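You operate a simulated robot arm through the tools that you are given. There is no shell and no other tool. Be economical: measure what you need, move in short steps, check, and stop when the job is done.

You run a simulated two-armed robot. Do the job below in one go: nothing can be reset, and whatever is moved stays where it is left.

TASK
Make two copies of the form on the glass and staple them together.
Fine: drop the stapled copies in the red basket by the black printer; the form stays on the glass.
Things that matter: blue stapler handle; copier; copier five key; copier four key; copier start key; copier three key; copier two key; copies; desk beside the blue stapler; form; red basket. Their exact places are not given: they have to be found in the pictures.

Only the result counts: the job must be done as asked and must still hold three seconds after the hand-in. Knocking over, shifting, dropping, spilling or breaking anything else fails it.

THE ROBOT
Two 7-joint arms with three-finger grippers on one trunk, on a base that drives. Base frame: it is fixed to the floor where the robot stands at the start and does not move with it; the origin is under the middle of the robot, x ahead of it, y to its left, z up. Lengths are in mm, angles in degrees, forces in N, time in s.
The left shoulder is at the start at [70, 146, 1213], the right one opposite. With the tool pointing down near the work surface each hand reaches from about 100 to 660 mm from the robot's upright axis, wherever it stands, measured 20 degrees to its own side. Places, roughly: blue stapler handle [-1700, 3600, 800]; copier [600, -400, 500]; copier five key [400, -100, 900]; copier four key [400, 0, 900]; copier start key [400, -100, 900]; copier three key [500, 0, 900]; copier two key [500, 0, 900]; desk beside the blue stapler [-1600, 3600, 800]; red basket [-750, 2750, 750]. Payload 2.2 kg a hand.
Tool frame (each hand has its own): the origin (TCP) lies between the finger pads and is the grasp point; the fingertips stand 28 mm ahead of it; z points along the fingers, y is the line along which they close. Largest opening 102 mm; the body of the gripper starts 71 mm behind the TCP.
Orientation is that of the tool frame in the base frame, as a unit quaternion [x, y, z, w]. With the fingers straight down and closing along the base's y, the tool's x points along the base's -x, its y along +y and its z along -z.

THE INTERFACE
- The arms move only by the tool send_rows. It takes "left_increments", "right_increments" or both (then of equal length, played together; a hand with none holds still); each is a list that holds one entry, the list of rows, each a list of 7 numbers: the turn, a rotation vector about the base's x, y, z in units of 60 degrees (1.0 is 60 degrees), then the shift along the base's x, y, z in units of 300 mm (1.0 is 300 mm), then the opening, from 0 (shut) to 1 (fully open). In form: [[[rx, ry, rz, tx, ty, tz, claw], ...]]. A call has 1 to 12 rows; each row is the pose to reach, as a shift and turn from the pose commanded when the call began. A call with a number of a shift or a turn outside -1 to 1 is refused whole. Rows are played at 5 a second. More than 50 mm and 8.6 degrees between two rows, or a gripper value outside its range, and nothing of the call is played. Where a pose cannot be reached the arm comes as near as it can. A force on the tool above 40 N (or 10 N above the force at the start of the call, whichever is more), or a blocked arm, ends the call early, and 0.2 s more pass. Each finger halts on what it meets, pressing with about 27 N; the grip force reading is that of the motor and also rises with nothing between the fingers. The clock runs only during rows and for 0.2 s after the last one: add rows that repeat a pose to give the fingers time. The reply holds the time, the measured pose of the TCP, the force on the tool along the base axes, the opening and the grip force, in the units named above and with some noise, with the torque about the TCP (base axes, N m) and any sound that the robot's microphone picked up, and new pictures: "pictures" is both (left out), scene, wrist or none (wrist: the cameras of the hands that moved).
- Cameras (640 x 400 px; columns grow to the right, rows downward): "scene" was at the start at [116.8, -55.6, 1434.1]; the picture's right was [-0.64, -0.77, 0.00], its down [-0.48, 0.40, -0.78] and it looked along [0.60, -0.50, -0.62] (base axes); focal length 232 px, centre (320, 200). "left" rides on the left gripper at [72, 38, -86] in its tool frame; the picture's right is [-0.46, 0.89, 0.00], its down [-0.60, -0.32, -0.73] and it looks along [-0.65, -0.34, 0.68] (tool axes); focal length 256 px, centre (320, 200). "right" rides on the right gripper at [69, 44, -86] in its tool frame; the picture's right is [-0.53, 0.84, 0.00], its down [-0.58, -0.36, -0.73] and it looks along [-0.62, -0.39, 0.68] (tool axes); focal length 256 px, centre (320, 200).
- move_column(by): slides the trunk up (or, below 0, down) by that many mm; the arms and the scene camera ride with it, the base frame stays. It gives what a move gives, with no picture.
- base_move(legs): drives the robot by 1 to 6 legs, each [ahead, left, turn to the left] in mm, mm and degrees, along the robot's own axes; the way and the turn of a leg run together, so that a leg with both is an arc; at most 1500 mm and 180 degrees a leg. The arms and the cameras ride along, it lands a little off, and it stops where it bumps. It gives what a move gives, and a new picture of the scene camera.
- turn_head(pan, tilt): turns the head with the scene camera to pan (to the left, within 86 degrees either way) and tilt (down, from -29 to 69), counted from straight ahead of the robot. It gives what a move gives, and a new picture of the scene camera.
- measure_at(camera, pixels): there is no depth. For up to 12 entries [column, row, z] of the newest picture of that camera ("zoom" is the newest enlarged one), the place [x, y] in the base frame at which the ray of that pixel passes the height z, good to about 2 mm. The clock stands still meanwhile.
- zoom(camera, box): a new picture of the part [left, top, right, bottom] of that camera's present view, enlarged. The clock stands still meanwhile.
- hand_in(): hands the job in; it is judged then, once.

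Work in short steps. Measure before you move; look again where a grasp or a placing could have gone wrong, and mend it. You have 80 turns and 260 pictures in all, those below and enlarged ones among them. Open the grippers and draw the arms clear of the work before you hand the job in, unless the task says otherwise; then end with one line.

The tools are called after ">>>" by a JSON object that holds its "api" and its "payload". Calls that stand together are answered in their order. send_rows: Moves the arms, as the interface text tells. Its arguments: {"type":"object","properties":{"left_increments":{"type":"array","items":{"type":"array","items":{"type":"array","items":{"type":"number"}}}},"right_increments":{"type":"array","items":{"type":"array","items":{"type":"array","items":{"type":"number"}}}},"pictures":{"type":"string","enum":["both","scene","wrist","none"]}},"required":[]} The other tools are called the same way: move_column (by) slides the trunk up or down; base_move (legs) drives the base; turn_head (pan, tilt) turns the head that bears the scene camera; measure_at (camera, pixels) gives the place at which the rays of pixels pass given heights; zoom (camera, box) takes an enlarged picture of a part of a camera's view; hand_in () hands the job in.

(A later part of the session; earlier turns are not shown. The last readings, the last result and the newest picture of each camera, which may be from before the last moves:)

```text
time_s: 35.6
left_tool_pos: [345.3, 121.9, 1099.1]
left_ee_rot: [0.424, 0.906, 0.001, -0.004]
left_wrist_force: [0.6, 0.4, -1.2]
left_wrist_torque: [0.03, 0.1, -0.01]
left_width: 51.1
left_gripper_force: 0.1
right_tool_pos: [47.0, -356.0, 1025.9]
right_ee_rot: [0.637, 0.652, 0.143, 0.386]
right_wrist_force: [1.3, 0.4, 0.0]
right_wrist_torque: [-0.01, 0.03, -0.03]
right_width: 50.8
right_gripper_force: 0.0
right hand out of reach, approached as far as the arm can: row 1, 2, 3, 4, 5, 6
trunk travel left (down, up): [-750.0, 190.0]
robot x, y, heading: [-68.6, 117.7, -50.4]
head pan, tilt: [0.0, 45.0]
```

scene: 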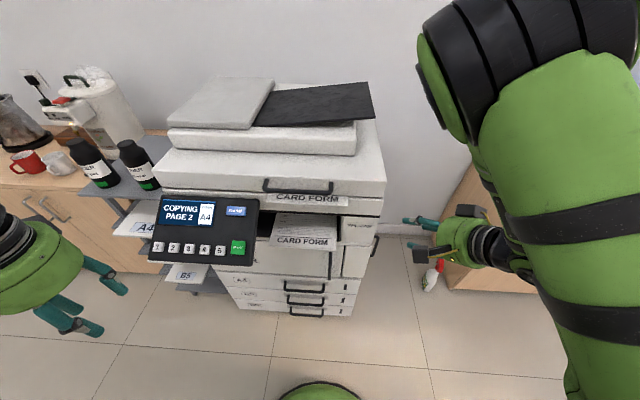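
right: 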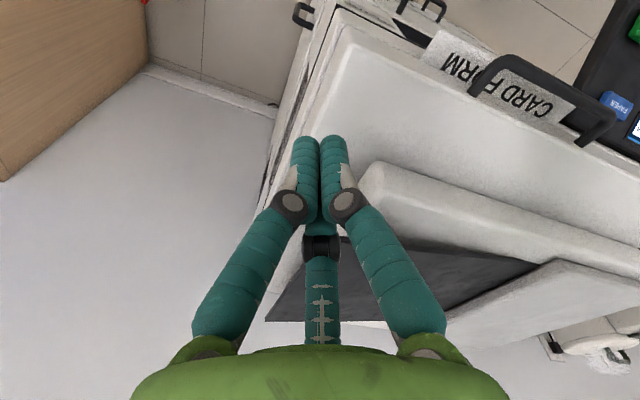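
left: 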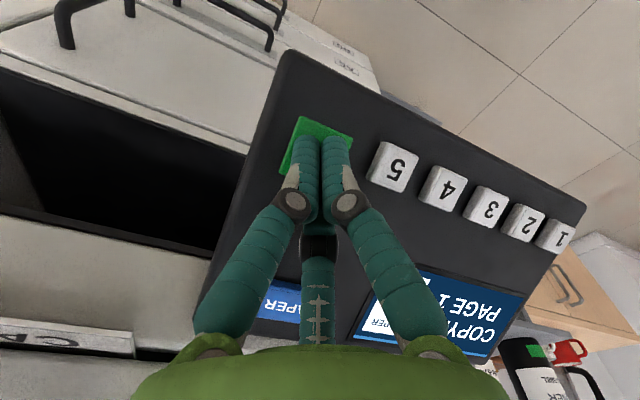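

I continue the second half of the turn while moving toward a point in front of the copy.

>>> {"api": "send_rows", "payload": {"right_increments": [[[-0.007, -0.081, -0.058, 0.05, 0.06, -0.06, 0.5], [-0.015, -0.163, -0.115, 0.1, 0.12, -0.12, 0.5], [-0.022, -0.244, -0.173, 0.15, 0.19, -0.18, 0.5], [-0.03, -0.325, -0.231, 0.2, 0.25, -0.24, 0.5], [-0.037, -0.406, -0.288, 0.25, 0.32, -0.3, 0.5], [-0.044, -0.488, -0.346, 0.3, 0.38, -0.36, 0.5], [-0.052, -0.569, -0.404, 0.35, 0.45, -0.42, 0.5], [-0.059, -0.65, -0.462, 0.4, 0.51, -0.48, 0.5], [-0.067, -0.732, -0.519, 0.45, 0.58, -0.54, 0.5], [-0.074, -0.813, -0.577, 0.5, 0.63, -0.6, 0.5]]], "pictures": "scene"}}

```text
time_s: 37.8
left_tool_pos: [337.6, 127.1, 1100.9]
left_ee_rot: [0.424, 0.906, 0.001, 0.001]
left_wrist_force: [-0.5, 0.2, -0.3]
left_wrist_torque: [0.0, -0.08, 0.0]
left_width: 51.4
left_gripper_force: 0.0
right_tool_pos: [-27.3, -456.0, 1069.0]
right_ee_rot: [0.674, 0.255, 0.246, 0.648]
right_wrist_force: [0.2, 0.0, 0.2]
right_wrist_torque: [0.01, 0.0, 0.01]
right_width: 50.9
right_gripper_force: 0.0
right hand out of reach, approached as far as the arm can: row 1, 2, 3, 4, 5, 6, 7, 8, 9, 10
trunk travel left (down, up): [-750.0, 190.0]
robot x, y, heading: [-69.2, 116.4, -50.2]
head pan, tilt: [0.0, 45.0]
```

scene: 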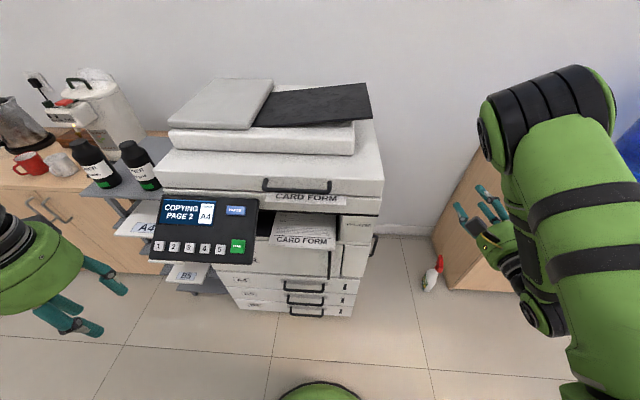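

Orientation is now right, but the arm is folded. I push forward and down to unfold it, and see how it follows.

>>> {"api": "send_rows", "payload": {"right_increments": [[[0, 0, 0, 0.0, 0.0, 0.0, 0.5], [0, 0, 0, 0.0, -0.05, -0.05, 0.5], [0, 0, 0, 0.05, -0.1, -0.1, 0.5], [0, 0, 0, 0.1, -0.15, -0.15, 0.5], [0, 0, 0, 0.15, -0.2, -0.2, 0.5], [0, 0, 0, 0.2, -0.25, -0.25, 0.5]]], "pictures": "scene"}}

```text
time_s: 39.2
left_tool_pos: [337.9, 124.9, 1100.8]
left_ee_rot: [0.425, 0.905, 0.0, 0.0]
left_wrist_force: [-0.6, -1.1, -0.6]
left_wrist_torque: [-0.01, 0.0, -0.03]
left_width: 50.8
left_gripper_force: 0.1
right_tool_pos: [-10.5, -551.7, 1020.3]
right_ee_rot: [0.676, 0.262, 0.249, 0.642]
right_wrist_force: [0.1, -0.2, 0.8]
right_wrist_torque: [0.0, 0.02, 0.01]
right_width: 51.0
right_gripper_force: 0.0
right hand out of reach, approached as far as the arm can: row 3, 4, 5, 6
trunk travel left (down, up): [-750.0, 190.0]
robot x, y, heading: [-69.2, 116.4, -50.3]
head pan, tilt: [0.0, 45.0]
```

scene: 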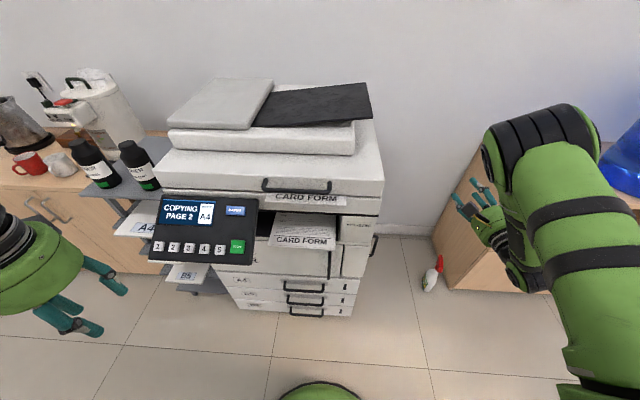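

The arm gets stuck with this roll; the opposite roll (camera on the right) should suit the right arm better. I roll the hand back through the neutral pose.

>>> {"api": "send_rows", "payload": {"right_increments": [[[-0.08, 0.096, 0, 0, 0, 0, 0.5], [-0.16, 0.192, 0, 0, 0, 0, 0.5], [-0.24, 0.288, 0, 0, 0, 0, 0.5], [-0.32, 0.384, 0, 0, 0, 0, 0.5], [-0.4, 0.48, 0, 0, 0, 0, 0.5], [-0.48, 0.576, 0, 0, 0, 0, 0.5], [-0.56, 0.672, 0, 0, 0, 0, 0.5], [-0.64, 0.768, 0, 0, 0, 0, 0.5], [-0.72, 0.864, 0, 0, 0, 0, 0.5], [-0.8, 0.96, 0, 0, 0, 0, 0.5]]], "pictures": "none"}}

>>> {"api": "send_rows", "payload": {"right_increments": [[[-0.08, 0.096, 0, 0.04, 0.04, -0.02, 0.5], [-0.16, 0.192, 0, 0.08, 0.08, -0.04, 0.5], [-0.24, 0.288, 0, 0.12, 0.12, -0.06, 0.5], [-0.32, 0.384, 0, 0.16, 0.16, -0.08, 0.5], [-0.4, 0.48, 0, 0.2, 0.2, -0.1, 0.5], [-0.48, 0.576, 0, 0.24, 0.24, -0.12, 0.5], [-0.56, 0.672, 0, 0.28, 0.28, -0.14, 0.5], [-0.64, 0.768, 0, 0.32, 0.32, -0.16, 0.5], [-0.72, 0.864, 0, 0.36, 0.36, -0.18, 0.5], [-0.8, 0.96, 0, 0.4, 0.4, -0.2, 0.5]]], "pictures": "scene"}}

```text
time_s: 41.4
left_tool_pos: [339.2, 125.3, 1099.5]
left_ee_rot: [0.424, 0.905, 0.001, -0.001]
left_wrist_force: [0.2, -0.3, 0.2]
left_wrist_torque: [-0.01, 0.01, 0.0]
left_width: 50.9
left_gripper_force: 0.0
right_tool_pos: [-32.5, -557.9, 1034.0]
right_ee_rot: [0.397, 0.604, -0.22, 0.656]
right_wrist_force: [0.3, -0.3, -0.3]
right_wrist_torque: [-0.02, 0.01, 0.01]
right_width: 50.9
right_gripper_force: 0.1
right hand out of reach, approached as far as the arm can: row 1, 2, 3, 4, 5, 6, 7, 8, 9, 10
trunk travel left (down, up): [-750.0, 190.0]
robot x, y, heading: [-69.0, 118.8, -50.4]
head pan, tilt: [0.0, 45.0]
```

```text
time_s: 43.6
left_tool_pos: [337.6, 124.8, 1100.9]
left_ee_rot: [0.424, 0.905, 0.001, -0.002]
left_wrist_force: [-0.3, -0.3, -0.8]
left_wrist_torque: [0.0, 0.01, -0.01]
left_width: 50.8
left_gripper_force: 0.0
right_tool_pos: [-43.6, -498.9, 1057.8]
right_ee_rot: [-0.051, 0.703, -0.584, 0.403]
right_wrist_force: [0.1, -0.1, -0.4]
right_wrist_torque: [0.0, 0.0, 0.01]
right_width: 51.0
right_gripper_force: 0.0
right hand out of reach, approached as far as the arm can: row 1, 2, 3, 4, 5, 6, 7, 8, 9, 10
trunk travel left (down, up): [-750.0, 190.0]
robot x, y, heading: [-65.4, 116.5, -50.3]
head pan, tilt: [0.0, 45.0]
```

scene: 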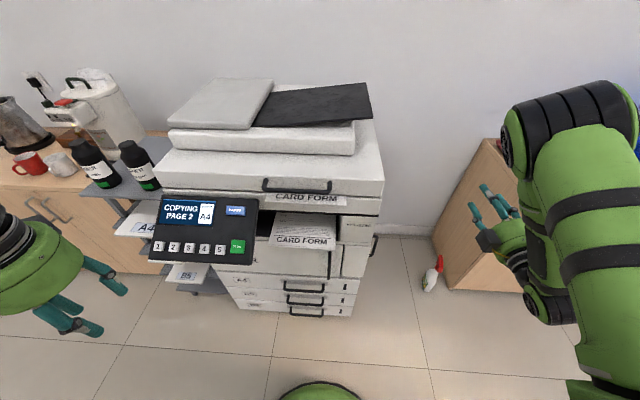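

The wrist seems cramped because the hand is too high relative to the shoulder. I try a pure descent, straightening the arm.

>>> {"api": "send_rows", "payload": {"right_increments": [[[0, 0, 0, 0.0, -0.02, -0.12, 0.5], [0, 0, 0, 0, -0.04, -0.24, 0.5], [0, 0, 0, 0, -0.06, -0.36, 0.5], [0, 0, 0, 0, -0.08, -0.48, 0.5], [0, 0, 0, 0.0, -0.1, -0.6, 0.5], [0, 0, 0, 0, -0.12, -0.72, 0.5]]], "pictures": "scene"}}

```text
time_s: 45.0
left_tool_pos: [338.7, 126.5, 1101.4]
left_ee_rot: [0.424, 0.906, -0.001, 0.0]
left_wrist_force: [0.5, 0.2, -0.1]
left_wrist_torque: [0.01, 0.01, -0.01]
left_width: 50.9
left_gripper_force: 0.0
right_tool_pos: [-112.6, -549.5, 977.1]
right_ee_rot: [-0.044, 0.698, -0.595, 0.396]
right_wrist_force: [-0.2, 0.7, -0.4]
right_wrist_torque: [0.0, -0.02, -0.02]
right_width: 50.9
right_gripper_force: 0.0
right hand out of reach, approached as far as the arm can: row 1, 2, 3, 4, 5, 6
trunk travel left (down, up): [-750.0, 190.0]
robot x, y, heading: [-68.6, 119.4, -50.3]
head pan, tilt: [0.0, 45.0]
```

scene: 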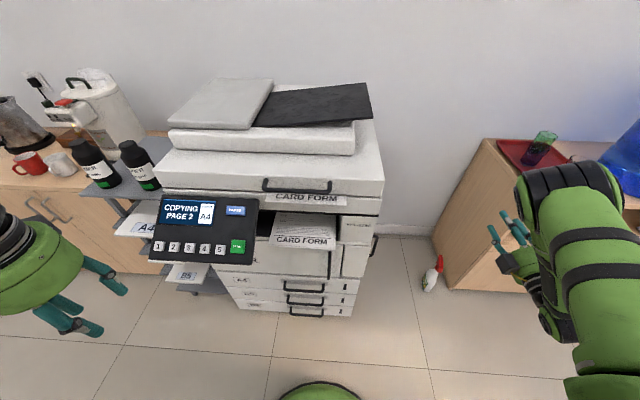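

The forearm points backward while the hand points ahead, past the wrist's limit. I back the robot off (and sideways) so the arm can work extended, and lower the trunk; then pitch the hand down and unfold it.

>>> {"api": "base_move", "payload": {"legs": [[-180, 130, 0]]}}

>>> {"api": "send_rows", "payload": {"right_increments": [[[0.096, 0.08, 0, 0.08, 0.07, 0, 0.5], [0.192, 0.16, 0, 0.16, 0.14, 0, 0.5], [0.288, 0.24, 0, 0.24, 0.21, 0, 0.5], [0.384, 0.32, 0, 0.32, 0.28, 0, 0.5], [0.48, 0.4, 0, 0.4, 0.35, 0, 0.5], [0.576, 0.48, 0, 0.48, 0.42, 0, 0.5], [0.672, 0.56, 0, 0.56, 0.49, 0, 0.5], [0.768, 0.64, 0, 0.64, 0.54, 0, 0.5]]], "pictures": "scene"}}

```text
time_s: 46.7
left_tool_pos: [323.1, 342.0, 1100.5]
left_ee_rot: [0.427, 0.904, 0.001, -0.002]
left_wrist_force: [0.4, -0.5, 0.4]
left_wrist_torque: [0.02, 0.04, 0.0]
left_width: 50.9
left_gripper_force: 0.0
right_tool_pos: [-133.1, -329.9, 975.3]
right_ee_rot: [-0.041, 0.698, -0.596, 0.394]
right_wrist_force: [0.5, -0.1, -0.5]
right_wrist_torque: [-0.01, 0.03, -0.01]
right_width: 51.2
right_gripper_force: 0.0
trunk travel left (down, up): [-750.0, 190.0]
robot x, y, heading: [-87.2, 338.4, -50.2]
head pan, tilt: [0.0, 45.0]
```

scene: 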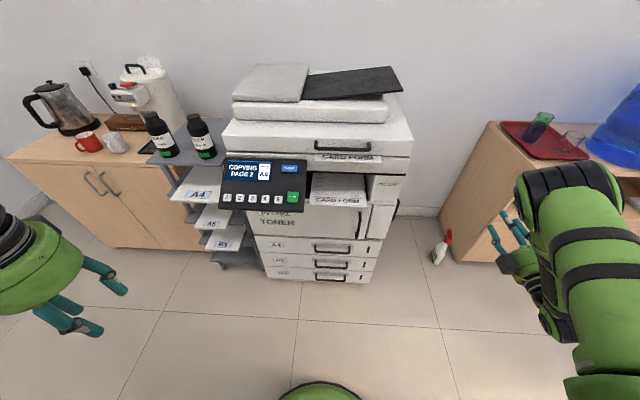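

```text
time_s: 48.5
left_tool_pos: [324.2, 344.1, 1100.0]
left_ee_rot: [0.427, 0.904, 0.0, 0.0]
left_wrist_force: [-0.2, 0.3, -0.2]
left_wrist_torque: [-0.01, 0.02, 0.02]
left_width: 51.0
left_gripper_force: 0.0
right_tool_pos: [-7.0, -227.2, 974.0]
right_ee_rot: [-0.071, 0.962, -0.23, 0.132]
right_wrist_force: [0.1, 0.5, 0.1]
right_wrist_torque: [-0.01, 0.05, 0.01]
right_width: 50.9
right_gripper_force: 0.1
right hand out of reach, approached as far as the arm can: row 6, 7, 8
trunk travel left (down, up): [-750.0, 190.0]
robot x, y, heading: [-82.9, 338.8, -50.7]
head pan, tilt: [0.0, 45.0]
```

scene: 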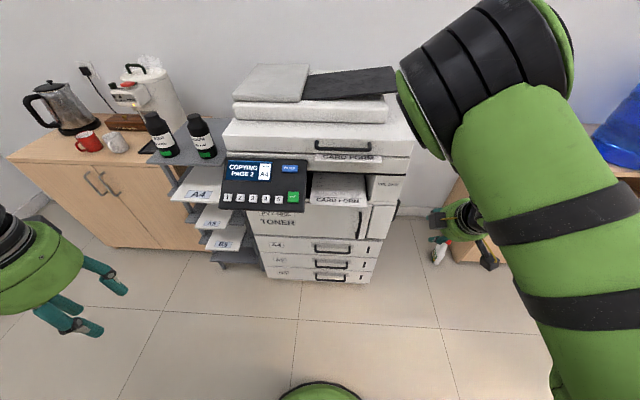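

The display still says PAGE 2 after 30 s; I enlarge display and output.

>>> {"api": "zoom", "payload": {"camera": "scene", "box": [210, 130, 420, 261]}}

>>> {"api": "zoom", "payload": {"camera": "scene", "box": [290, 160, 390, 222]}}

```text
3.05 times, centred on (315, 196) of scene
```

zoom: 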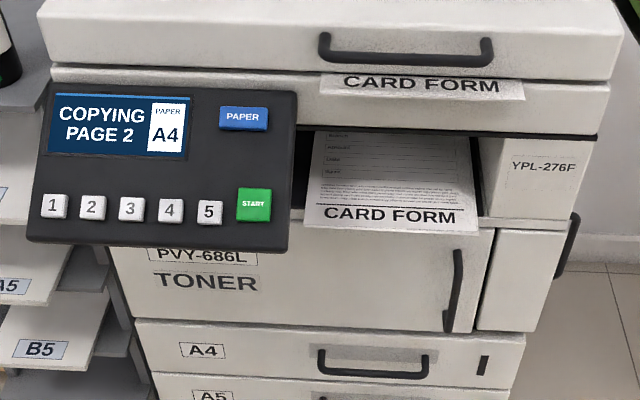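

```text
6.40 times, centred on (340, 191) of scene
```

zoom: 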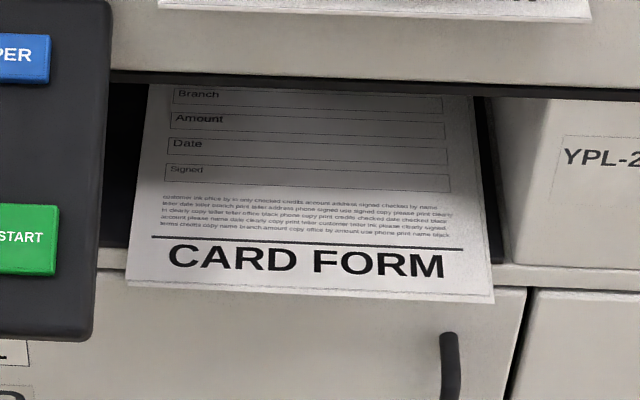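

Still copying. I lower the trunk by 150 and extend the hand forward in front of the copy.

>>> {"api": "move_column", "payload": {"by": -150}}

>>> {"api": "send_rows", "payload": {"right_increments": [[[0, 0, 0, 0.1, 0.01, 0.05, 0.5], [0, 0, 0, 0.2, 0.02, 0.1, 0.5], [0, 0, 0, 0.3, 0.03, 0.15, 0.5], [0, 0, 0, 0.4, 0.05, 0.2, 0.5], [0, 0, 0, 0.5, 0.06, 0.2, 0.5], [0, 0, 0, 0.6, 0.07, 0.2, 0.5], [0, 0, 0, 0.7, 0.08, 0.2, 0.5]]], "pictures": "scene"}}

```text
time_s: 50.2
left_tool_pos: [322.8, 342.7, 951.2]
left_ee_rot: [0.427, 0.904, 0.0, 0.0]
left_wrist_force: [-0.7, -0.3, 0.3]
left_wrist_torque: [0.02, 0.0, -0.03]
left_width: 51.0
left_gripper_force: 0.1
right_tool_pos: [-4.5, -227.1, 826.0]
right_ee_rot: [-0.071, 0.961, -0.232, 0.136]
right_wrist_force: [-0.2, -0.6, 0.2]
right_wrist_torque: [0.0, 0.01, 0.03]
right_width: 51.3
right_gripper_force: 0.1
trunk travel left (down, up): [-600.0, 340.0]
robot x, y, heading: [-83.4, 339.5, -50.9]
head pan, tilt: [0.0, 45.0]
```

```text
time_s: 51.9
left_tool_pos: [324.1, 344.4, 948.0]
left_ee_rot: [0.428, 0.904, -0.002, -0.002]
left_wrist_force: [0.2, -0.2, -0.3]
left_wrist_torque: [-0.01, 0.06, -0.01]
left_width: 51.0
left_gripper_force: 0.1
right_tool_pos: [216.8, -314.6, 889.2]
right_ee_rot: [-0.077, 0.96, -0.235, 0.132]
right_wrist_force: [0.3, -0.1, 0.8]
right_wrist_torque: [0.0, 0.0, 0.02]
right_width: 50.6
right_gripper_force: 0.1
right hand out of reach, approached as far as the arm can: row 1, 2, 3, 4, 5, 6, 7
trunk travel left (down, up): [-600.0, 340.0]
robot x, y, heading: [-84.1, 338.2, -50.5]
head pan, tilt: [0.0, 45.0]
```

scene: 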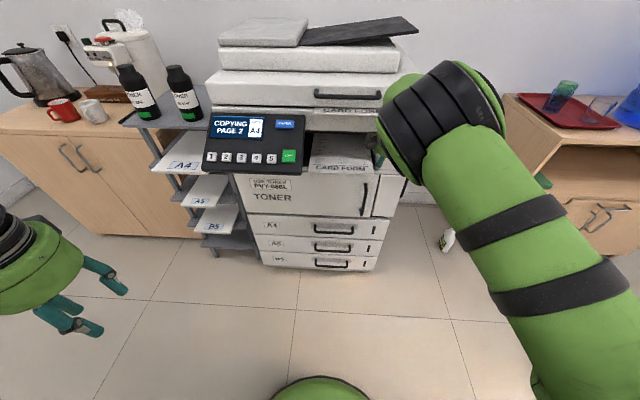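

The hand slid close over the copy's right corner with the joints still limited. I back off and up and return the hand to its plain downward pose, where the arm is free.

>>> {"api": "send_rows", "payload": {"right_increments": [[[0, 0, 0, -0.03, 0.04, 0.1, 0.5], [0, 0, 0, -0.09, 0.12, 0.2, 0.5], [0.068, 0.005, -0.121, -0.12, 0.2, 0.25, 0.5], [0.136, 0.01, -0.243, -0.16, 0.28, 0.25, 0.5], [0.204, 0.015, -0.364, -0.18, 0.36, 0.25, 0.5], [0.273, 0.02, -0.485, -0.2, 0.42, 0.25, 0.5], [0.341, 0.024, -0.607, -0.2, 0.42, 0.25, 0.5], [0.409, 0.029, -0.728, -0.2, 0.42, 0.25, 0.5], [0.477, 0.034, -0.85, -0.2, 0.42, 0.25, 0.5], [0.545, 0.039, -0.971, -0.2, 0.42, 0.25, 0.5]]], "pictures": "scene"}}

```text
time_s: 54.0
left_tool_pos: [321.8, 343.8, 951.2]
left_ee_rot: [0.428, 0.904, 0.001, -0.001]
left_wrist_force: [-0.7, 0.4, -0.2]
left_wrist_torque: [-0.01, 0.0, -0.04]
left_width: 51.2
left_gripper_force: 0.0
right_tool_pos: [154.2, -216.7, 970.4]
right_ee_rot: [0.435, 0.9, 0.006, 0.004]
right_wrist_force: [-0.6, 0.6, 0.3]
right_wrist_torque: [0.03, 0.01, -0.01]
right_width: 50.8
right_gripper_force: 0.1
right hand out of reach, approached as far as the arm can: row 1, 2, 3, 4, 5, 6, 7, 8, 9, 10
trunk travel left (down, up): [-600.0, 340.0]
robot x, y, heading: [-88.1, 337.5, -50.7]
head pan, tilt: [0.0, 45.0]
```

scene: 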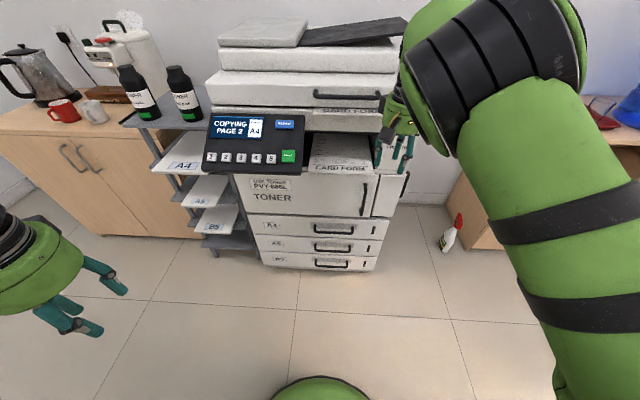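

The hand is back in the plain pose. With the trunk lowered the wrist stands too high, so I lower the hand and then pitch it up about the robot's left axis.

>>> {"api": "send_rows", "payload": {"right_increments": [[[0, 0, 0, -0.02, 0.03, -0.1, 0.5], [0, 0, 0, -0.04, 0.06, -0.2, 0.5], [0, 0, 0, -0.06, 0.09, -0.3, 0.5], [-0.1, -0.083, 0, -0.06, 0.09, -0.3, 0.5], [-0.2, -0.165, 0, -0.06, 0.09, -0.3, 0.5], [-0.3, -0.248, 0, -0.06, 0.09, -0.3, 0.5], [-0.4, -0.33, 0, -0.06, 0.09, -0.3, 0.5], [-0.5, -0.413, 0, -0.06, 0.09, -0.3, 0.5], [-0.6, -0.495, 0, -0.06, 0.09, -0.3, 0.5], [-0.7, -0.578, 0, -0.06, 0.09, -0.3, 0.5]]], "pictures": "scene"}}

```text
time_s: 56.2
left_tool_pos: [323.5, 343.9, 951.3]
left_ee_rot: [0.428, 0.904, 0.001, -0.001]
left_wrist_force: [0.1, -0.1, 0.8]
left_wrist_torque: [0.07, 0.03, -0.01]
left_width: 51.1
left_gripper_force: 0.1
right_tool_pos: [49.7, -268.3, 837.0]
right_ee_rot: [0.377, 0.804, -0.194, 0.417]
right_wrist_force: [0.7, -1.6, 0.2]
right_wrist_torque: [0.08, 0.08, 0.01]
right_width: 51.1
right_gripper_force: 0.0
right hand out of reach, approached as far as the arm can: row 1, 2, 3, 4, 5, 6, 7, 8, 9, 10
trunk travel left (down, up): [-600.0, 340.0]
robot x, y, heading: [-86.6, 338.5, -50.8]
head pan, tilt: [0.0, 45.0]
```

scene: 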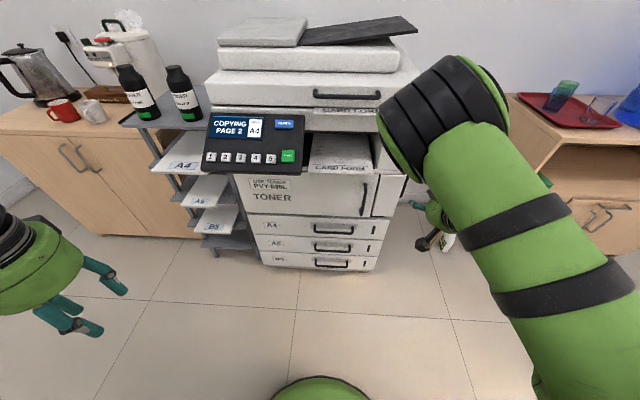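

The wrist joint lies about 290 mm behind the TCP, so pitching in place folds the arm. Instead I lower the hand pointing down with the wrist near z≈830, then will pitch about the wrist.

>>> {"api": "send_rows", "payload": {"right_increments": [[[0.064, 0.053, 0, 0, 0.085, -0.09, 0.5], [0.127, 0.106, 0, 0, 0.17, -0.18, 0.5], [0.19, 0.159, 0, -0.01, 0.255, -0.27, 0.5], [0.254, 0.212, 0, -0.01, 0.34, -0.36, 0.5], [0.318, 0.265, 0, -0.02, 0.425, -0.45, 0.5], [0.381, 0.318, 0, -0.02, 0.51, -0.54, 0.5], [0.445, 0.371, 0, -0.03, 0.6, -0.63, 0.5], [0.509, 0.424, 0, -0.03, 0.68, -0.72, 0.5], [0.572, 0.477, 0, -0.04, 0.77, -0.81, 0.5], [0.636, 0.53, 0, -0.04, 0.85, -0.9, 0.5], [0.7, 0.583, 0, -0.04, 0.937, -0.99, 0.5]]], "pictures": "scene"}}

```text
time_s: 58.6
left_tool_pos: [322.4, 343.9, 950.1]
left_ee_rot: [0.427, 0.904, -0.001, -0.001]
left_wrist_force: [-1.3, -0.5, -0.5]
left_wrist_torque: [0.0, 0.03, 0.02]
left_width: 51.0
left_gripper_force: 0.1
right_tool_pos: [2.2, -96.3, 485.0]
right_ee_rot: [0.428, 0.904, -0.001, -0.001]
right_wrist_force: [0.3, 0.8, -0.1]
right_wrist_torque: [0.0, 0.01, 0.02]
right_width: 51.1
right_gripper_force: 0.0
right hand out of reach, approached as far as the arm can: row 1, 2, 3, 4, 5, 6, 7, 8, 9, 10, 11
trunk travel left (down, up): [-600.0, 340.0]
robot x, y, heading: [-85.8, 340.5, -50.5]
head pan, tilt: [0.0, 45.0]
```

scene: 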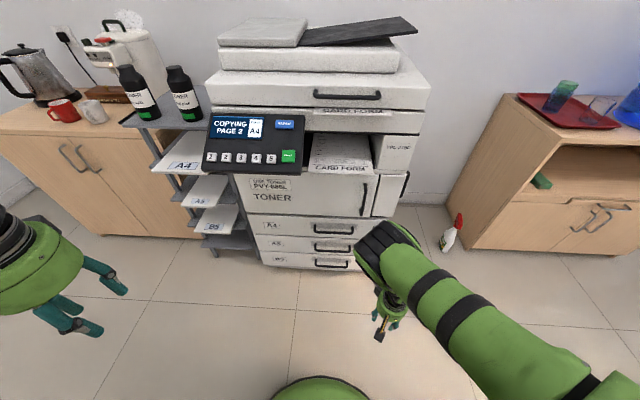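

The arm now hangs extended. I pitch the hand up about its wrist (TCP arcing forward and up) by 72°.

>>> {"api": "send_rows", "payload": {"right_increments": [[[-0.103, -0.085, 0, 0.074, -0.09, 0.009, 0.5], [-0.205, -0.171, 0, 0.146, -0.178, 0.037, 0.5], [-0.308, -0.256, 0, 0.214, -0.26, 0.083, 0.5], [-0.411, -0.341, 0, 0.28, -0.34, 0.147, 0.5], [-0.513, -0.427, 0, 0.335, -0.407, 0.227, 0.5], [-0.616, -0.512, 0, 0.387, -0.47, 0.32, 0.5], [-0.719, -0.597, 0, 0.427, -0.519, 0.427, 0.5], [-0.821, -0.683, 0, 0.459, -0.558, 0.543, 0.5], [-0.924, -0.768, 0, 0.479, -0.582, 0.667, 0.5]]], "pictures": "scene"}}

```text
time_s: 60.6
left_tool_pos: [321.9, 343.5, 950.4]
left_ee_rot: [0.427, 0.904, -0.001, -0.001]
left_wrist_force: [0.0, 0.1, -0.1]
left_wrist_torque: [-0.02, 0.0, -0.01]
left_width: 51.2
left_gripper_force: 0.0
right_tool_pos: [143.1, -337.3, 741.2]
right_ee_rot: [0.362, 0.801, -0.177, 0.444]
right_wrist_force: [0.7, 0.5, -0.8]
right_wrist_torque: [0.03, 0.01, -0.01]
right_width: 51.2
right_gripper_force: 0.1
right hand out of reach, approached as far as the arm can: row 5, 6, 7, 8, 9
trunk travel left (down, up): [-600.0, 340.0]
robot x, y, heading: [-83.3, 337.7, -50.6]
head pan, tilt: [0.0, 45.0]
```

scene: 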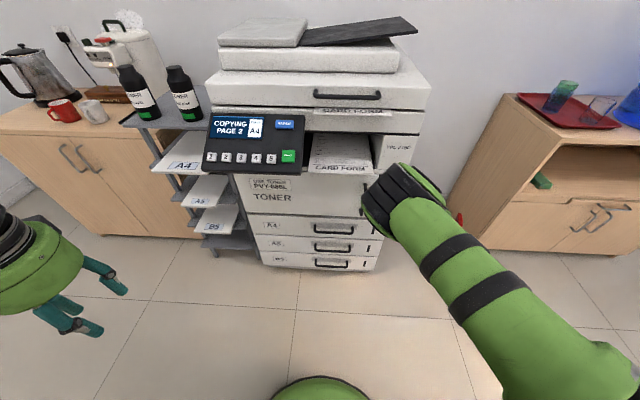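

Pitch reached about 57°. I keep pitching with the wrist coming lower, which needs less bend.

>>> {"api": "send_rows", "payload": {"right_increments": [[[-0.07, -0.058, -0.024, 0.0, 0.0, 0.0, 0.5], [-0.14, -0.117, -0.048, 0.02, 0.02, 0.02, 0.5], [-0.21, -0.175, -0.072, 0.05, 0.04, 0.05, 0.5], [-0.28, -0.233, -0.097, 0.08, 0.07, 0.08, 0.5], [-0.35, -0.292, -0.121, 0.11, 0.1, 0.12, 0.5], [-0.42, -0.35, -0.145, 0.14, 0.117, 0.163, 0.5], [-0.42, -0.35, -0.145, 0.14, 0.117, 0.163, 0.5]]], "pictures": "scene"}}

>>> {"api": "zoom", "payload": {"camera": "right", "box": [0, 0, 640, 400]}}

```text
time_s: 62.2
left_tool_pos: [322.6, 342.4, 950.1]
left_ee_rot: [0.427, 0.904, 0.0, 0.0]
left_wrist_force: [-0.6, -0.4, 0.1]
left_wrist_torque: [0.0, 0.01, -0.01]
left_width: 51.0
left_gripper_force: 0.1
right_tool_pos: [151.9, -369.5, 862.9]
right_ee_rot: [0.353, 0.751, -0.208, 0.518]
right_wrist_force: [0.0, 0.2, 0.5]
right_wrist_torque: [-0.04, 0.01, -0.03]
right_width: 51.0
right_gripper_force: 0.1
right hand out of reach, approached as far as the arm can: row 1, 2, 3, 4, 5, 6, 7
trunk travel left (down, up): [-600.0, 340.0]
robot x, y, heading: [-86.8, 337.6, -50.2]
head pan, tilt: [0.0, 45.0]
```

scene: 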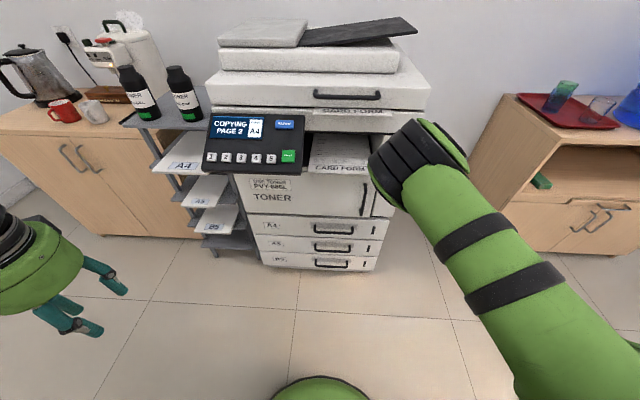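

```text
1.00 times, centred on (320, 200) of right (not enlarged: the box is as wide or as high as the picture)
```

zoom: 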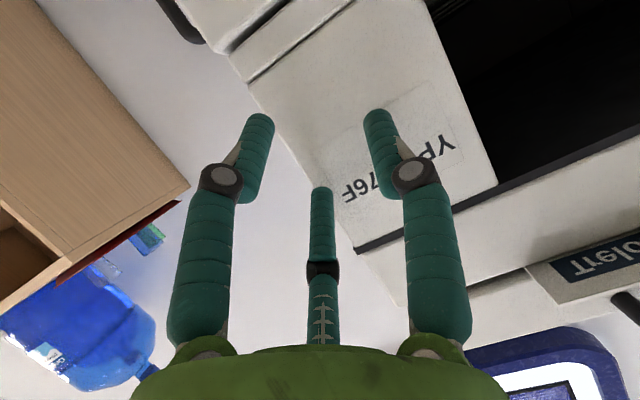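

The hand now points 22° below horizontal, which is good enough. I will keep this arm pose, place it with base and trunk; first I back off a bit and roll the hand so that the fingers close vertically.

>>> {"api": "base_move", "payload": {"legs": [[-120, 0, 0]]}}

>>> {"api": "send_rows", "payload": {"right_increments": [[[0.088, -0.095, -0.053, 0, 0, 0, 0.5], [0.177, -0.19, -0.106, 0, 0, 0, 0.5], [0.265, -0.285, -0.158, 0, 0, 0, 0.5], [0.353, -0.38, -0.211, 0, 0, 0, 0.5], [0.442, -0.475, -0.264, 0, 0, 0, 0.5], [0.53, -0.569, -0.317, 0, 0, 0, 0.5], [0.618, -0.664, -0.37, 0, 0, 0, 0.5], [0.706, -0.759, -0.422, 0, 0, 0, 0.5], [0.795, -0.854, -0.475, 0, 0, 0, 0.5], [0.883, -0.949, -0.528, 0, 0, 0, 0.5]]], "pictures": "both"}}

```text
time_s: 63.5
left_tool_pos: [246.3, 438.2, 950.7]
left_ee_rot: [0.427, 0.904, 0.0, -0.001]
left_wrist_force: [0.2, -0.5, 0.4]
left_wrist_torque: [0.01, 0.0, 0.01]
left_width: 51.0
left_gripper_force: 0.1
right_tool_pos: [75.7, -275.9, 863.5]
right_ee_rot: [0.353, 0.751, -0.209, 0.517]
right_wrist_force: [-0.5, 0.5, 0.3]
right_wrist_torque: [-0.01, 0.02, 0.03]
right_width: 50.9
right_gripper_force: 0.0
trunk travel left (down, up): [-600.0, 340.0]
robot x, y, heading: [-161.3, 432.6, -50.5]
head pan, tilt: [0.0, 45.0]
```

scene: 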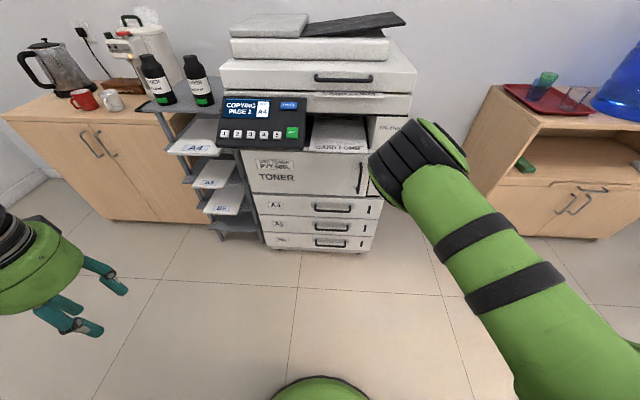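

```text
time_s: 65.7
left_tool_pos: [245.8, 437.8, 951.1]
left_ee_rot: [0.428, 0.904, 0.0, -0.001]
left_wrist_force: [-0.5, 0.2, 0.7]
left_wrist_torque: [-0.02, -0.03, -0.01]
left_width: 51.1
left_gripper_force: 0.1
right_tool_pos: [74.9, -276.2, 862.9]
right_ee_rot: [0.766, 0.32, 0.193, 0.523]
right_wrist_force: [0.4, -0.6, 0.3]
right_wrist_torque: [0.0, 0.01, 0.01]
right_width: 51.2
right_gripper_force: 0.0
trunk travel left (down, up): [-600.0, 340.0]
robot x, y, heading: [-158.9, 434.8, -50.5]
head pan, tilt: [0.0, 45.0]
```

scene: 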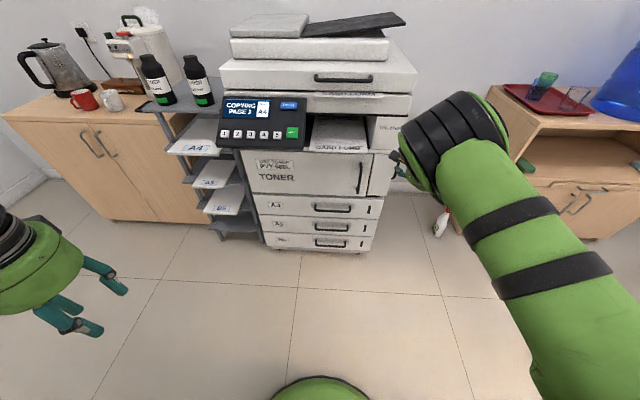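
right: 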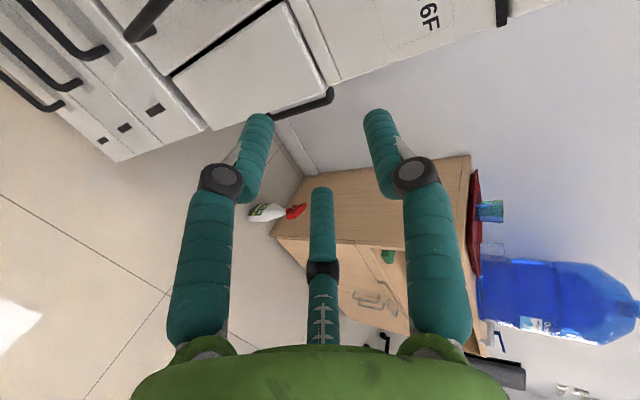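

The roll worked without trouble. I try to take out most of the remaining tilt while extending the hand 80 mm forward.

>>> {"api": "send_rows", "payload": {"right_increments": [[[0, 0, 0, 0.06, -0.07, 0, 0.5], [-0.046, -0.043, 0, 0.12, -0.14, 0, 0.5], [-0.092, -0.085, 0, 0.17, -0.206, 0, 0.5], [-0.137, -0.128, 0, 0.17, -0.206, 0, 0.5], [-0.183, -0.17, 0, 0.17, -0.206, 0, 0.5], [-0.23, -0.213, 0, 0.17, -0.206, 0, 0.5]]], "pictures": "scene"}}

```text
time_s: 67.1
left_tool_pos: [245.2, 435.1, 951.2]
left_ee_rot: [0.428, 0.904, 0.001, -0.001]
left_wrist_force: [0.1, 0.1, 0.6]
left_wrist_torque: [0.03, -0.02, -0.04]
left_width: 51.1
left_gripper_force: 0.1
right_tool_pos: [110.7, -398.4, 887.3]
right_ee_rot: [0.678, 0.301, 0.246, 0.624]
right_wrist_force: [0.5, -0.1, -0.2]
right_wrist_torque: [0.03, 0.02, 0.05]
right_width: 51.1
right_gripper_force: 0.2
right hand out of reach, approached as far as the arm can: row 3, 4, 5, 6
trunk travel left (down, up): [-600.0, 340.0]
robot x, y, heading: [-160.4, 436.5, -50.3]
head pan, tilt: [0.0, 45.0]
```

scene: 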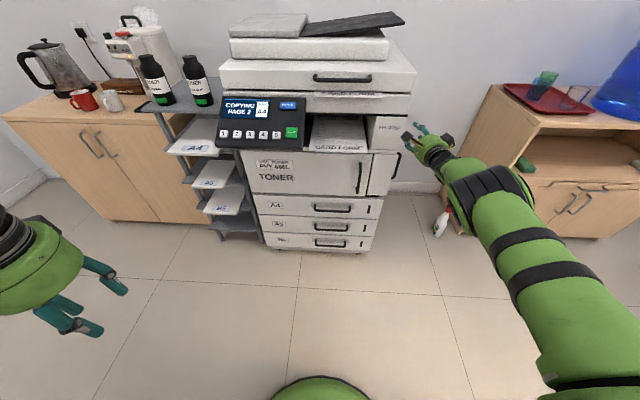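

The arm has flipped to a good extended pose: the hand is 6° below horizontal. I back off 100 mm and turn 10° so the hand's yaw matches the copier.

>>> {"api": "base_move", "payload": {"legs": [[-100, 0, 0], [0, 0, -10]]}}

>>> {"api": "zoom", "payload": {"camera": "scene", "box": [180, 60, 440, 222]}}

```text
time_s: 68.9
left_tool_pos: [176.1, 445.4, 950.2]
left_ee_rot: [0.504, 0.864, 0.0, 0.0]
left_wrist_force: [-0.5, 0.6, 0.4]
left_wrist_torque: [-0.06, -0.01, 0.0]
left_width: 51.0
left_gripper_force: 0.1
right_tool_pos: [-96.7, -352.9, 889.3]
right_ee_rot: [0.7, 0.242, 0.19, 0.645]
right_wrist_force: [-0.1, -0.1, -0.5]
right_wrist_torque: [0.0, 0.0, 0.0]
right_width: 51.3
right_gripper_force: 0.1
trunk travel left (down, up): [-600.0, 340.0]
robot x, y, heading: [-221.9, 510.8, -60.6]
head pan, tilt: [0.0, 45.0]
```

scene: 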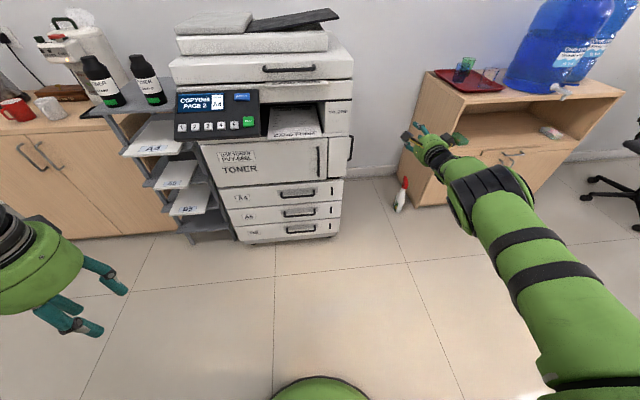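

```text
2.46 times, centred on (310, 141) of scene
```

zoom: 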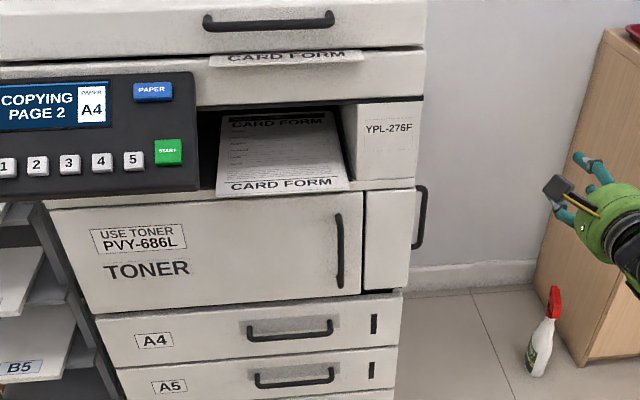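

Page 2's heading is now appearing inside the slot. I drive left 330 mm to bring the hand in front of the copy, and lower the trunk by 80.

>>> {"api": "base_move", "payload": {"legs": [[0, 330, 0]]}}

>>> {"api": "move_column", "payload": {"by": -83}}

>>> {"api": "zoom", "payload": {"camera": "right", "box": [0, 0, 640, 400]}}

>>> {"api": "zoom", "payload": {"camera": "scene", "box": [180, 30, 480, 218]}}

```text
time_s: 71.2
left_tool_pos: [469.6, 613.1, 950.1]
left_ee_rot: [0.502, 0.865, 0.001, -0.001]
left_wrist_force: [0.7, -0.8, -0.1]
left_wrist_torque: [0.0, 0.05, 0.01]
left_width: 51.1
left_gripper_force: 0.1
right_tool_pos: [197.7, -187.1, 889.1]
right_ee_rot: [0.699, 0.243, 0.191, 0.644]
right_wrist_force: [-0.3, 0.2, 0.5]
right_wrist_torque: [0.01, 0.03, -0.04]
right_width: 50.8
right_gripper_force: 0.1
trunk travel left (down, up): [-600.0, 340.0]
robot x, y, heading: [66.3, 676.9, -60.4]
head pan, tilt: [0.0, 45.0]
```

scene: 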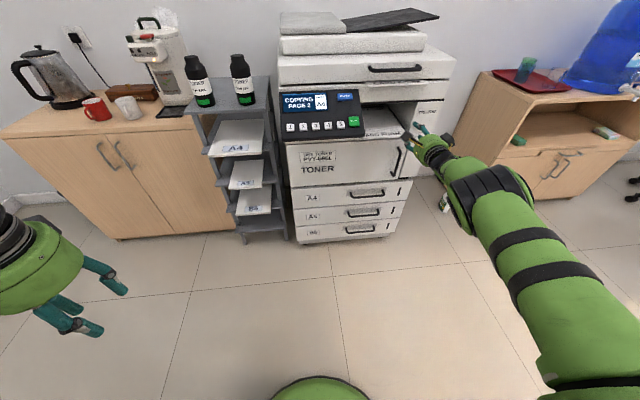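

```text
time_s: 72.3
left_tool_pos: [470.3, 612.7, 868.1]
left_ee_rot: [0.502, 0.865, 0.001, 0.0]
left_wrist_force: [-0.7, -0.8, 0.2]
left_wrist_torque: [-0.01, 0.01, -0.01]
left_width: 50.9
left_gripper_force: 0.1
right_tool_pos: [198.0, -186.2, 806.4]
right_ee_rot: [0.699, 0.244, 0.192, 0.644]
right_wrist_force: [-0.1, 0.0, -0.1]
right_wrist_torque: [0.03, 0.02, 0.02]
right_width: 50.9
right_gripper_force: 0.1
trunk travel left (down, up): [-517.0, 423.0]
robot x, y, heading: [71.5, 674.8, -60.4]
head pan, tilt: [0.0, 45.0]
```

```text
1.00 times, centred on (320, 200) of right (not enlarged: the box is as wide or as high as the picture)
```

zoom: 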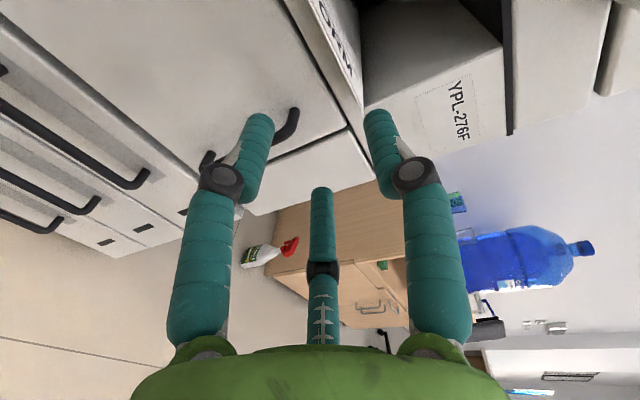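

```text
2.13 times, centred on (330, 124) of scene
```

zoom: 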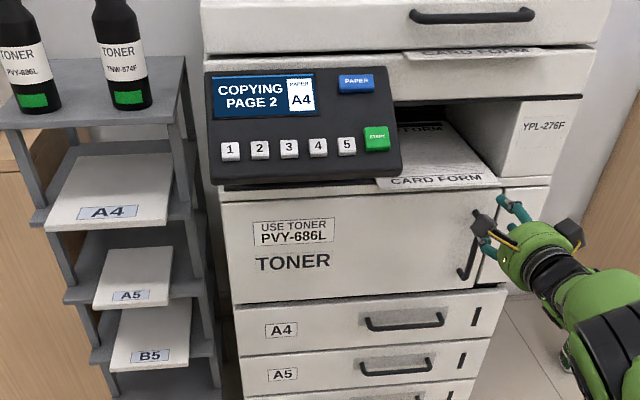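

I check the right front corner of the copy (zoom pixel (500,184)) and wait for page 2 while approaching to 60 mm in front.

>>> {"api": "measure_at", "payload": {"camera": "zoom", "pixels": [[500, 184, 806], [500, 184, 815], [376, 187, 806]]}}

>>> {"api": "send_rows", "payload": {"right_increments": [[[0, 0, 0, 0.08, -0.09, 0, 0.5], [0, 0, 0, 0.16, -0.187, 0, 0.5], [0, 0, 0, 0.16, -0.187, 0, 0.5], [0, 0, 0, 0.16, -0.187, 0, 0.5], [0, 0, 0, 0.16, -0.187, 0, 0.5], [0, 0, 0, 0.16, -0.187, 0, 0.5], [0, 0, 0, 0.16, -0.187, 0, 0.5], [0, 0, 0, 0.16, -0.187, 0, 0.5], [0, 0, 0, 0.16, -0.187, 0, 0.5], [0, 0, 0, 0.16, -0.187, 0, 0.5], [0, 0, 0, 0.16, -0.187, 0, 0.5], [0, 0, 0, 0.16, -0.187, 0, 0.5]]], "pictures": "both"}}

>>> {"api": "zoom", "payload": {"camera": "scene", "box": [240, 20, 480, 170]}}

```text
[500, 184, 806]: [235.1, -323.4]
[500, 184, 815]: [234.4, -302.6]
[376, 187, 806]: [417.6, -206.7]
```

```text
time_s: 74.9
left_tool_pos: [469.2, 611.2, 867.9]
left_ee_rot: [0.502, 0.865, -0.001, -0.001]
left_wrist_force: [0.3, 0.0, 1.3]
left_wrist_torque: [-0.01, -0.01, 0.0]
left_width: 51.2
left_gripper_force: 0.0
right_tool_pos: [212.2, -196.1, 810.5]
right_ee_rot: [0.699, 0.243, 0.191, 0.644]
right_wrist_force: [0.3, 0.3, -0.1]
right_wrist_torque: [-0.01, -0.02, 0.0]
right_width: 50.7
right_gripper_force: 0.0
right hand out of reach, approached as far as the arm can: row 1, 2, 3, 4, 5, 6, 7, 8, 9, 10, 11, 12
trunk travel left (down, up): [-517.0, 423.0]
robot x, y, heading: [68.7, 677.5, -60.4]
head pan, tilt: [0.0, 45.0]
```

scene: 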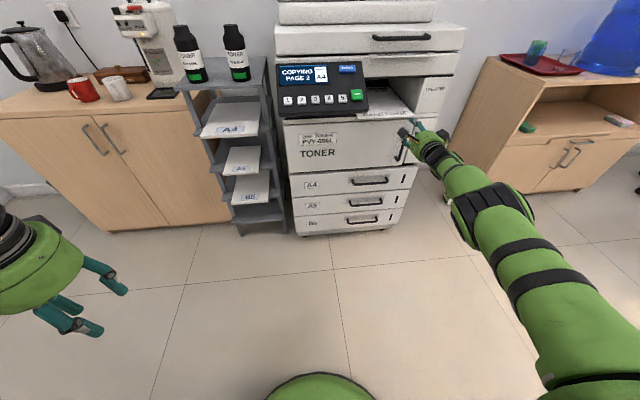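
right: 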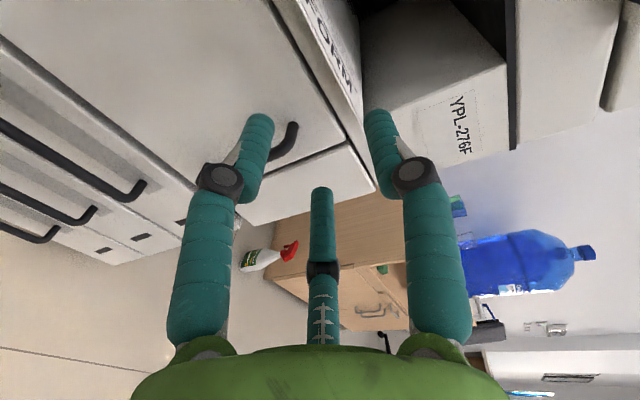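

```text
2.67 times, centred on (360, 95) of scene
```

zoom: 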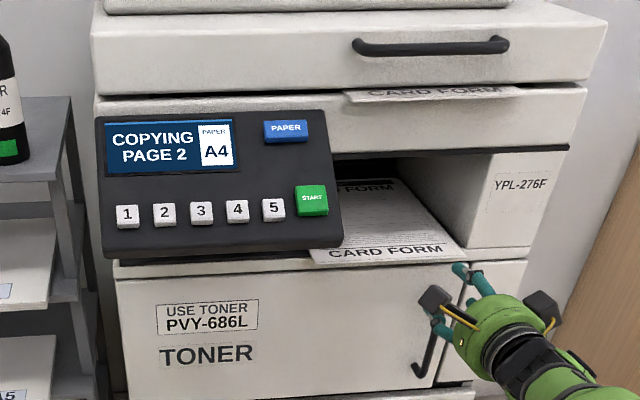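

I check if the "FORM" heading inside the slot (zoom (370,187)) is the first sheet's own header or a second sheet.

>>> {"api": "measure_at", "payload": {"camera": "zoom", "pixels": [[370, 187, 806], [385, 253, 806], [465, 260, 806], [400, 180, 806]]}}

>>> {"api": "zoom", "payload": {"camera": "scene", "box": [355, 70, 435, 120]}}

```text
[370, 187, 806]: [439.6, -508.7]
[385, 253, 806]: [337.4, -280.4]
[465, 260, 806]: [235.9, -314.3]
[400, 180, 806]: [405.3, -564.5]
```

```text
8.00 times, centred on (395, 95) of scene
```

zoom: 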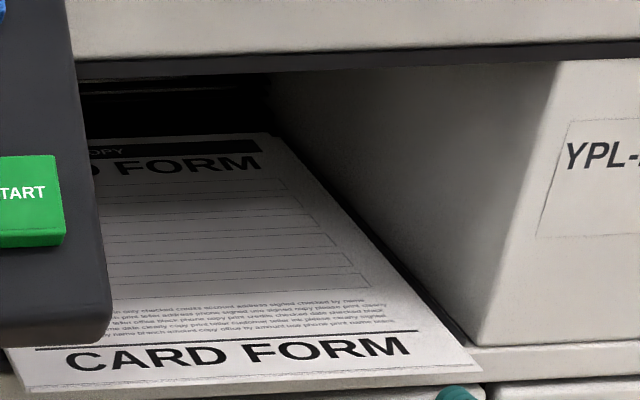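

The heading is the sheet's own. Before closing in, I locate the toner-door handle's top (right camera (291,130), scene (413,129)) against the lower finger's path.

>>> {"api": "measure_at", "payload": {"camera": "scene", "pixels": [[413.2, 128.7, 720], [413.2, 128.7, 750], [413.2, 128.7, 780]]}}

>>> {"api": "measure_at", "payload": {"camera": "right", "pixels": [[293, 128, 720], [293, 128, 750], [293, 128, 780], [355, 120, 806], [375, 190, 806]]}}

>>> {"api": "zoom", "payload": {"camera": "right", "box": [180, 0, 460, 175]}}

```text
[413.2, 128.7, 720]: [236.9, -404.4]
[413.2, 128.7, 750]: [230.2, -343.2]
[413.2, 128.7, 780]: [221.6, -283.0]
```

```text
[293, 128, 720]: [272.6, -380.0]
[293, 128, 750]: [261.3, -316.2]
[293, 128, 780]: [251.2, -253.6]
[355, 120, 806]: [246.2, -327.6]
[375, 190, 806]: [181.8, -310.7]
```

```text
2.29 times, centred on (320, 88) of right
```

zoom: 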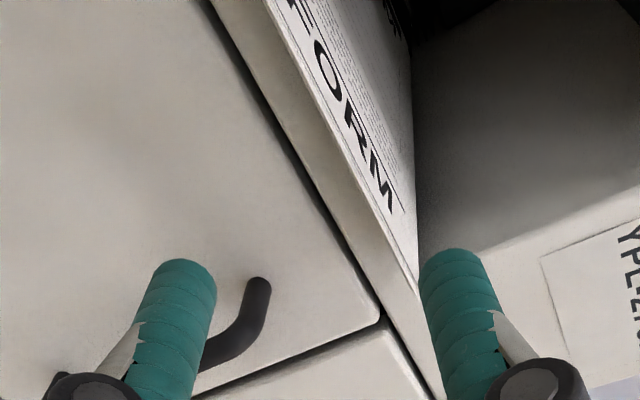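

Handle top is at z≈745, below the lower finger. I narrow the opening to 40 mm and drive ahead 110 mm so the copy's edge comes between the fingers.

>>> {"api": "send_rows", "payload": {"right_increments": [[[0, 0, 0, 0, 0, 0, 0.4], [0, 0, 0, 0, 0, 0, 0.4]]], "pictures": "none"}}

>>> {"api": "base_move", "payload": {"legs": [[110, 0, 0]]}}

>>> {"api": "zoom", "payload": {"camera": "right", "box": [0, 0, 640, 400]}}

>>> {"api": "zoom", "payload": {"camera": "scene", "box": [240, 20, 480, 170]}}

```text
time_s: 75.5
left_tool_pos: [469.2, 611.5, 868.5]
left_ee_rot: [0.502, 0.865, 0.0, 0.0]
left_wrist_force: [0.6, -0.4, 1.0]
left_wrist_torque: [0.03, -0.01, 0.0]
left_width: 51.3
left_gripper_force: 0.0
right_tool_pos: [212.9, -196.1, 809.8]
right_ee_rot: [0.7, 0.243, 0.192, 0.644]
right_wrist_force: [0.4, -0.1, -0.1]
right_wrist_torque: [-0.02, 0.0, 0.0]
right_width: 41.0
right_gripper_force: 0.2
trunk travel left (down, up): [-517.0, 423.0]
robot x, y, heading: [67.6, 676.7, -60.3]
head pan, tilt: [0.0, 45.0]
```

```text
time_s: 76.7
left_tool_pos: [524.0, 520.1, 867.8]
left_ee_rot: [0.502, 0.865, 0.001, -0.002]
left_wrist_force: [0.6, -0.8, -0.3]
left_wrist_torque: [0.03, 0.0, 0.02]
left_width: 51.0
left_gripper_force: 0.0
right_tool_pos: [269.2, -292.3, 808.2]
right_ee_rot: [0.699, 0.243, 0.193, 0.644]
right_wrist_force: [-0.3, -0.1, -0.4]
right_wrist_torque: [-0.01, 0.0, 0.01]
right_width: 40.6
right_gripper_force: 0.1
trunk travel left (down, up): [-517.0, 423.0]
robot x, y, heading: [118.5, 577.7, -60.2]
head pan, tilt: [0.0, 45.0]
```

scene: 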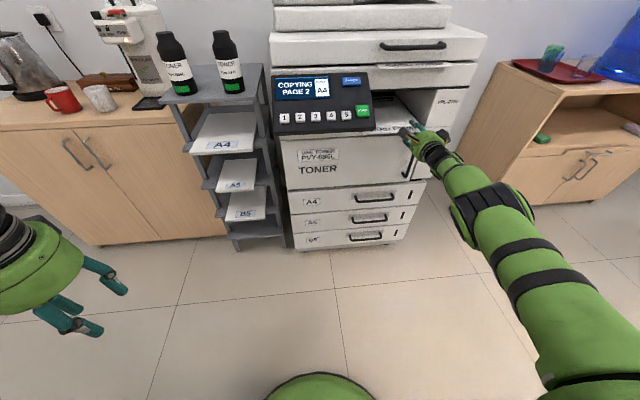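

```text
1.00 times, centred on (320, 200) of right (not enlarged: the box is as wide or as high as the picture)
```

zoom: 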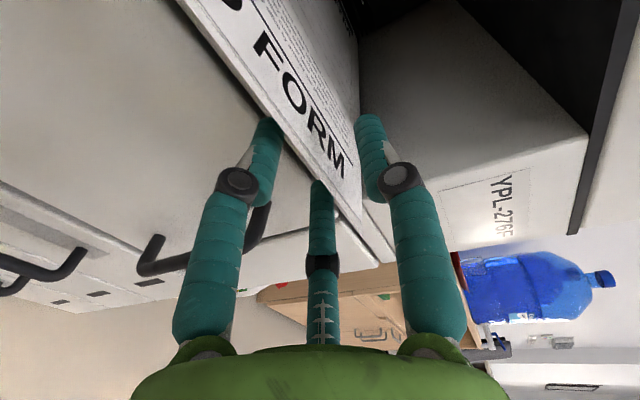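

```text
2.67 times, centred on (360, 95) of scene
```

zoom: 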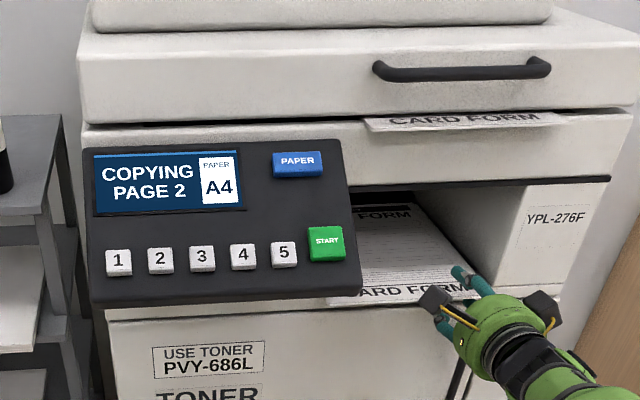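

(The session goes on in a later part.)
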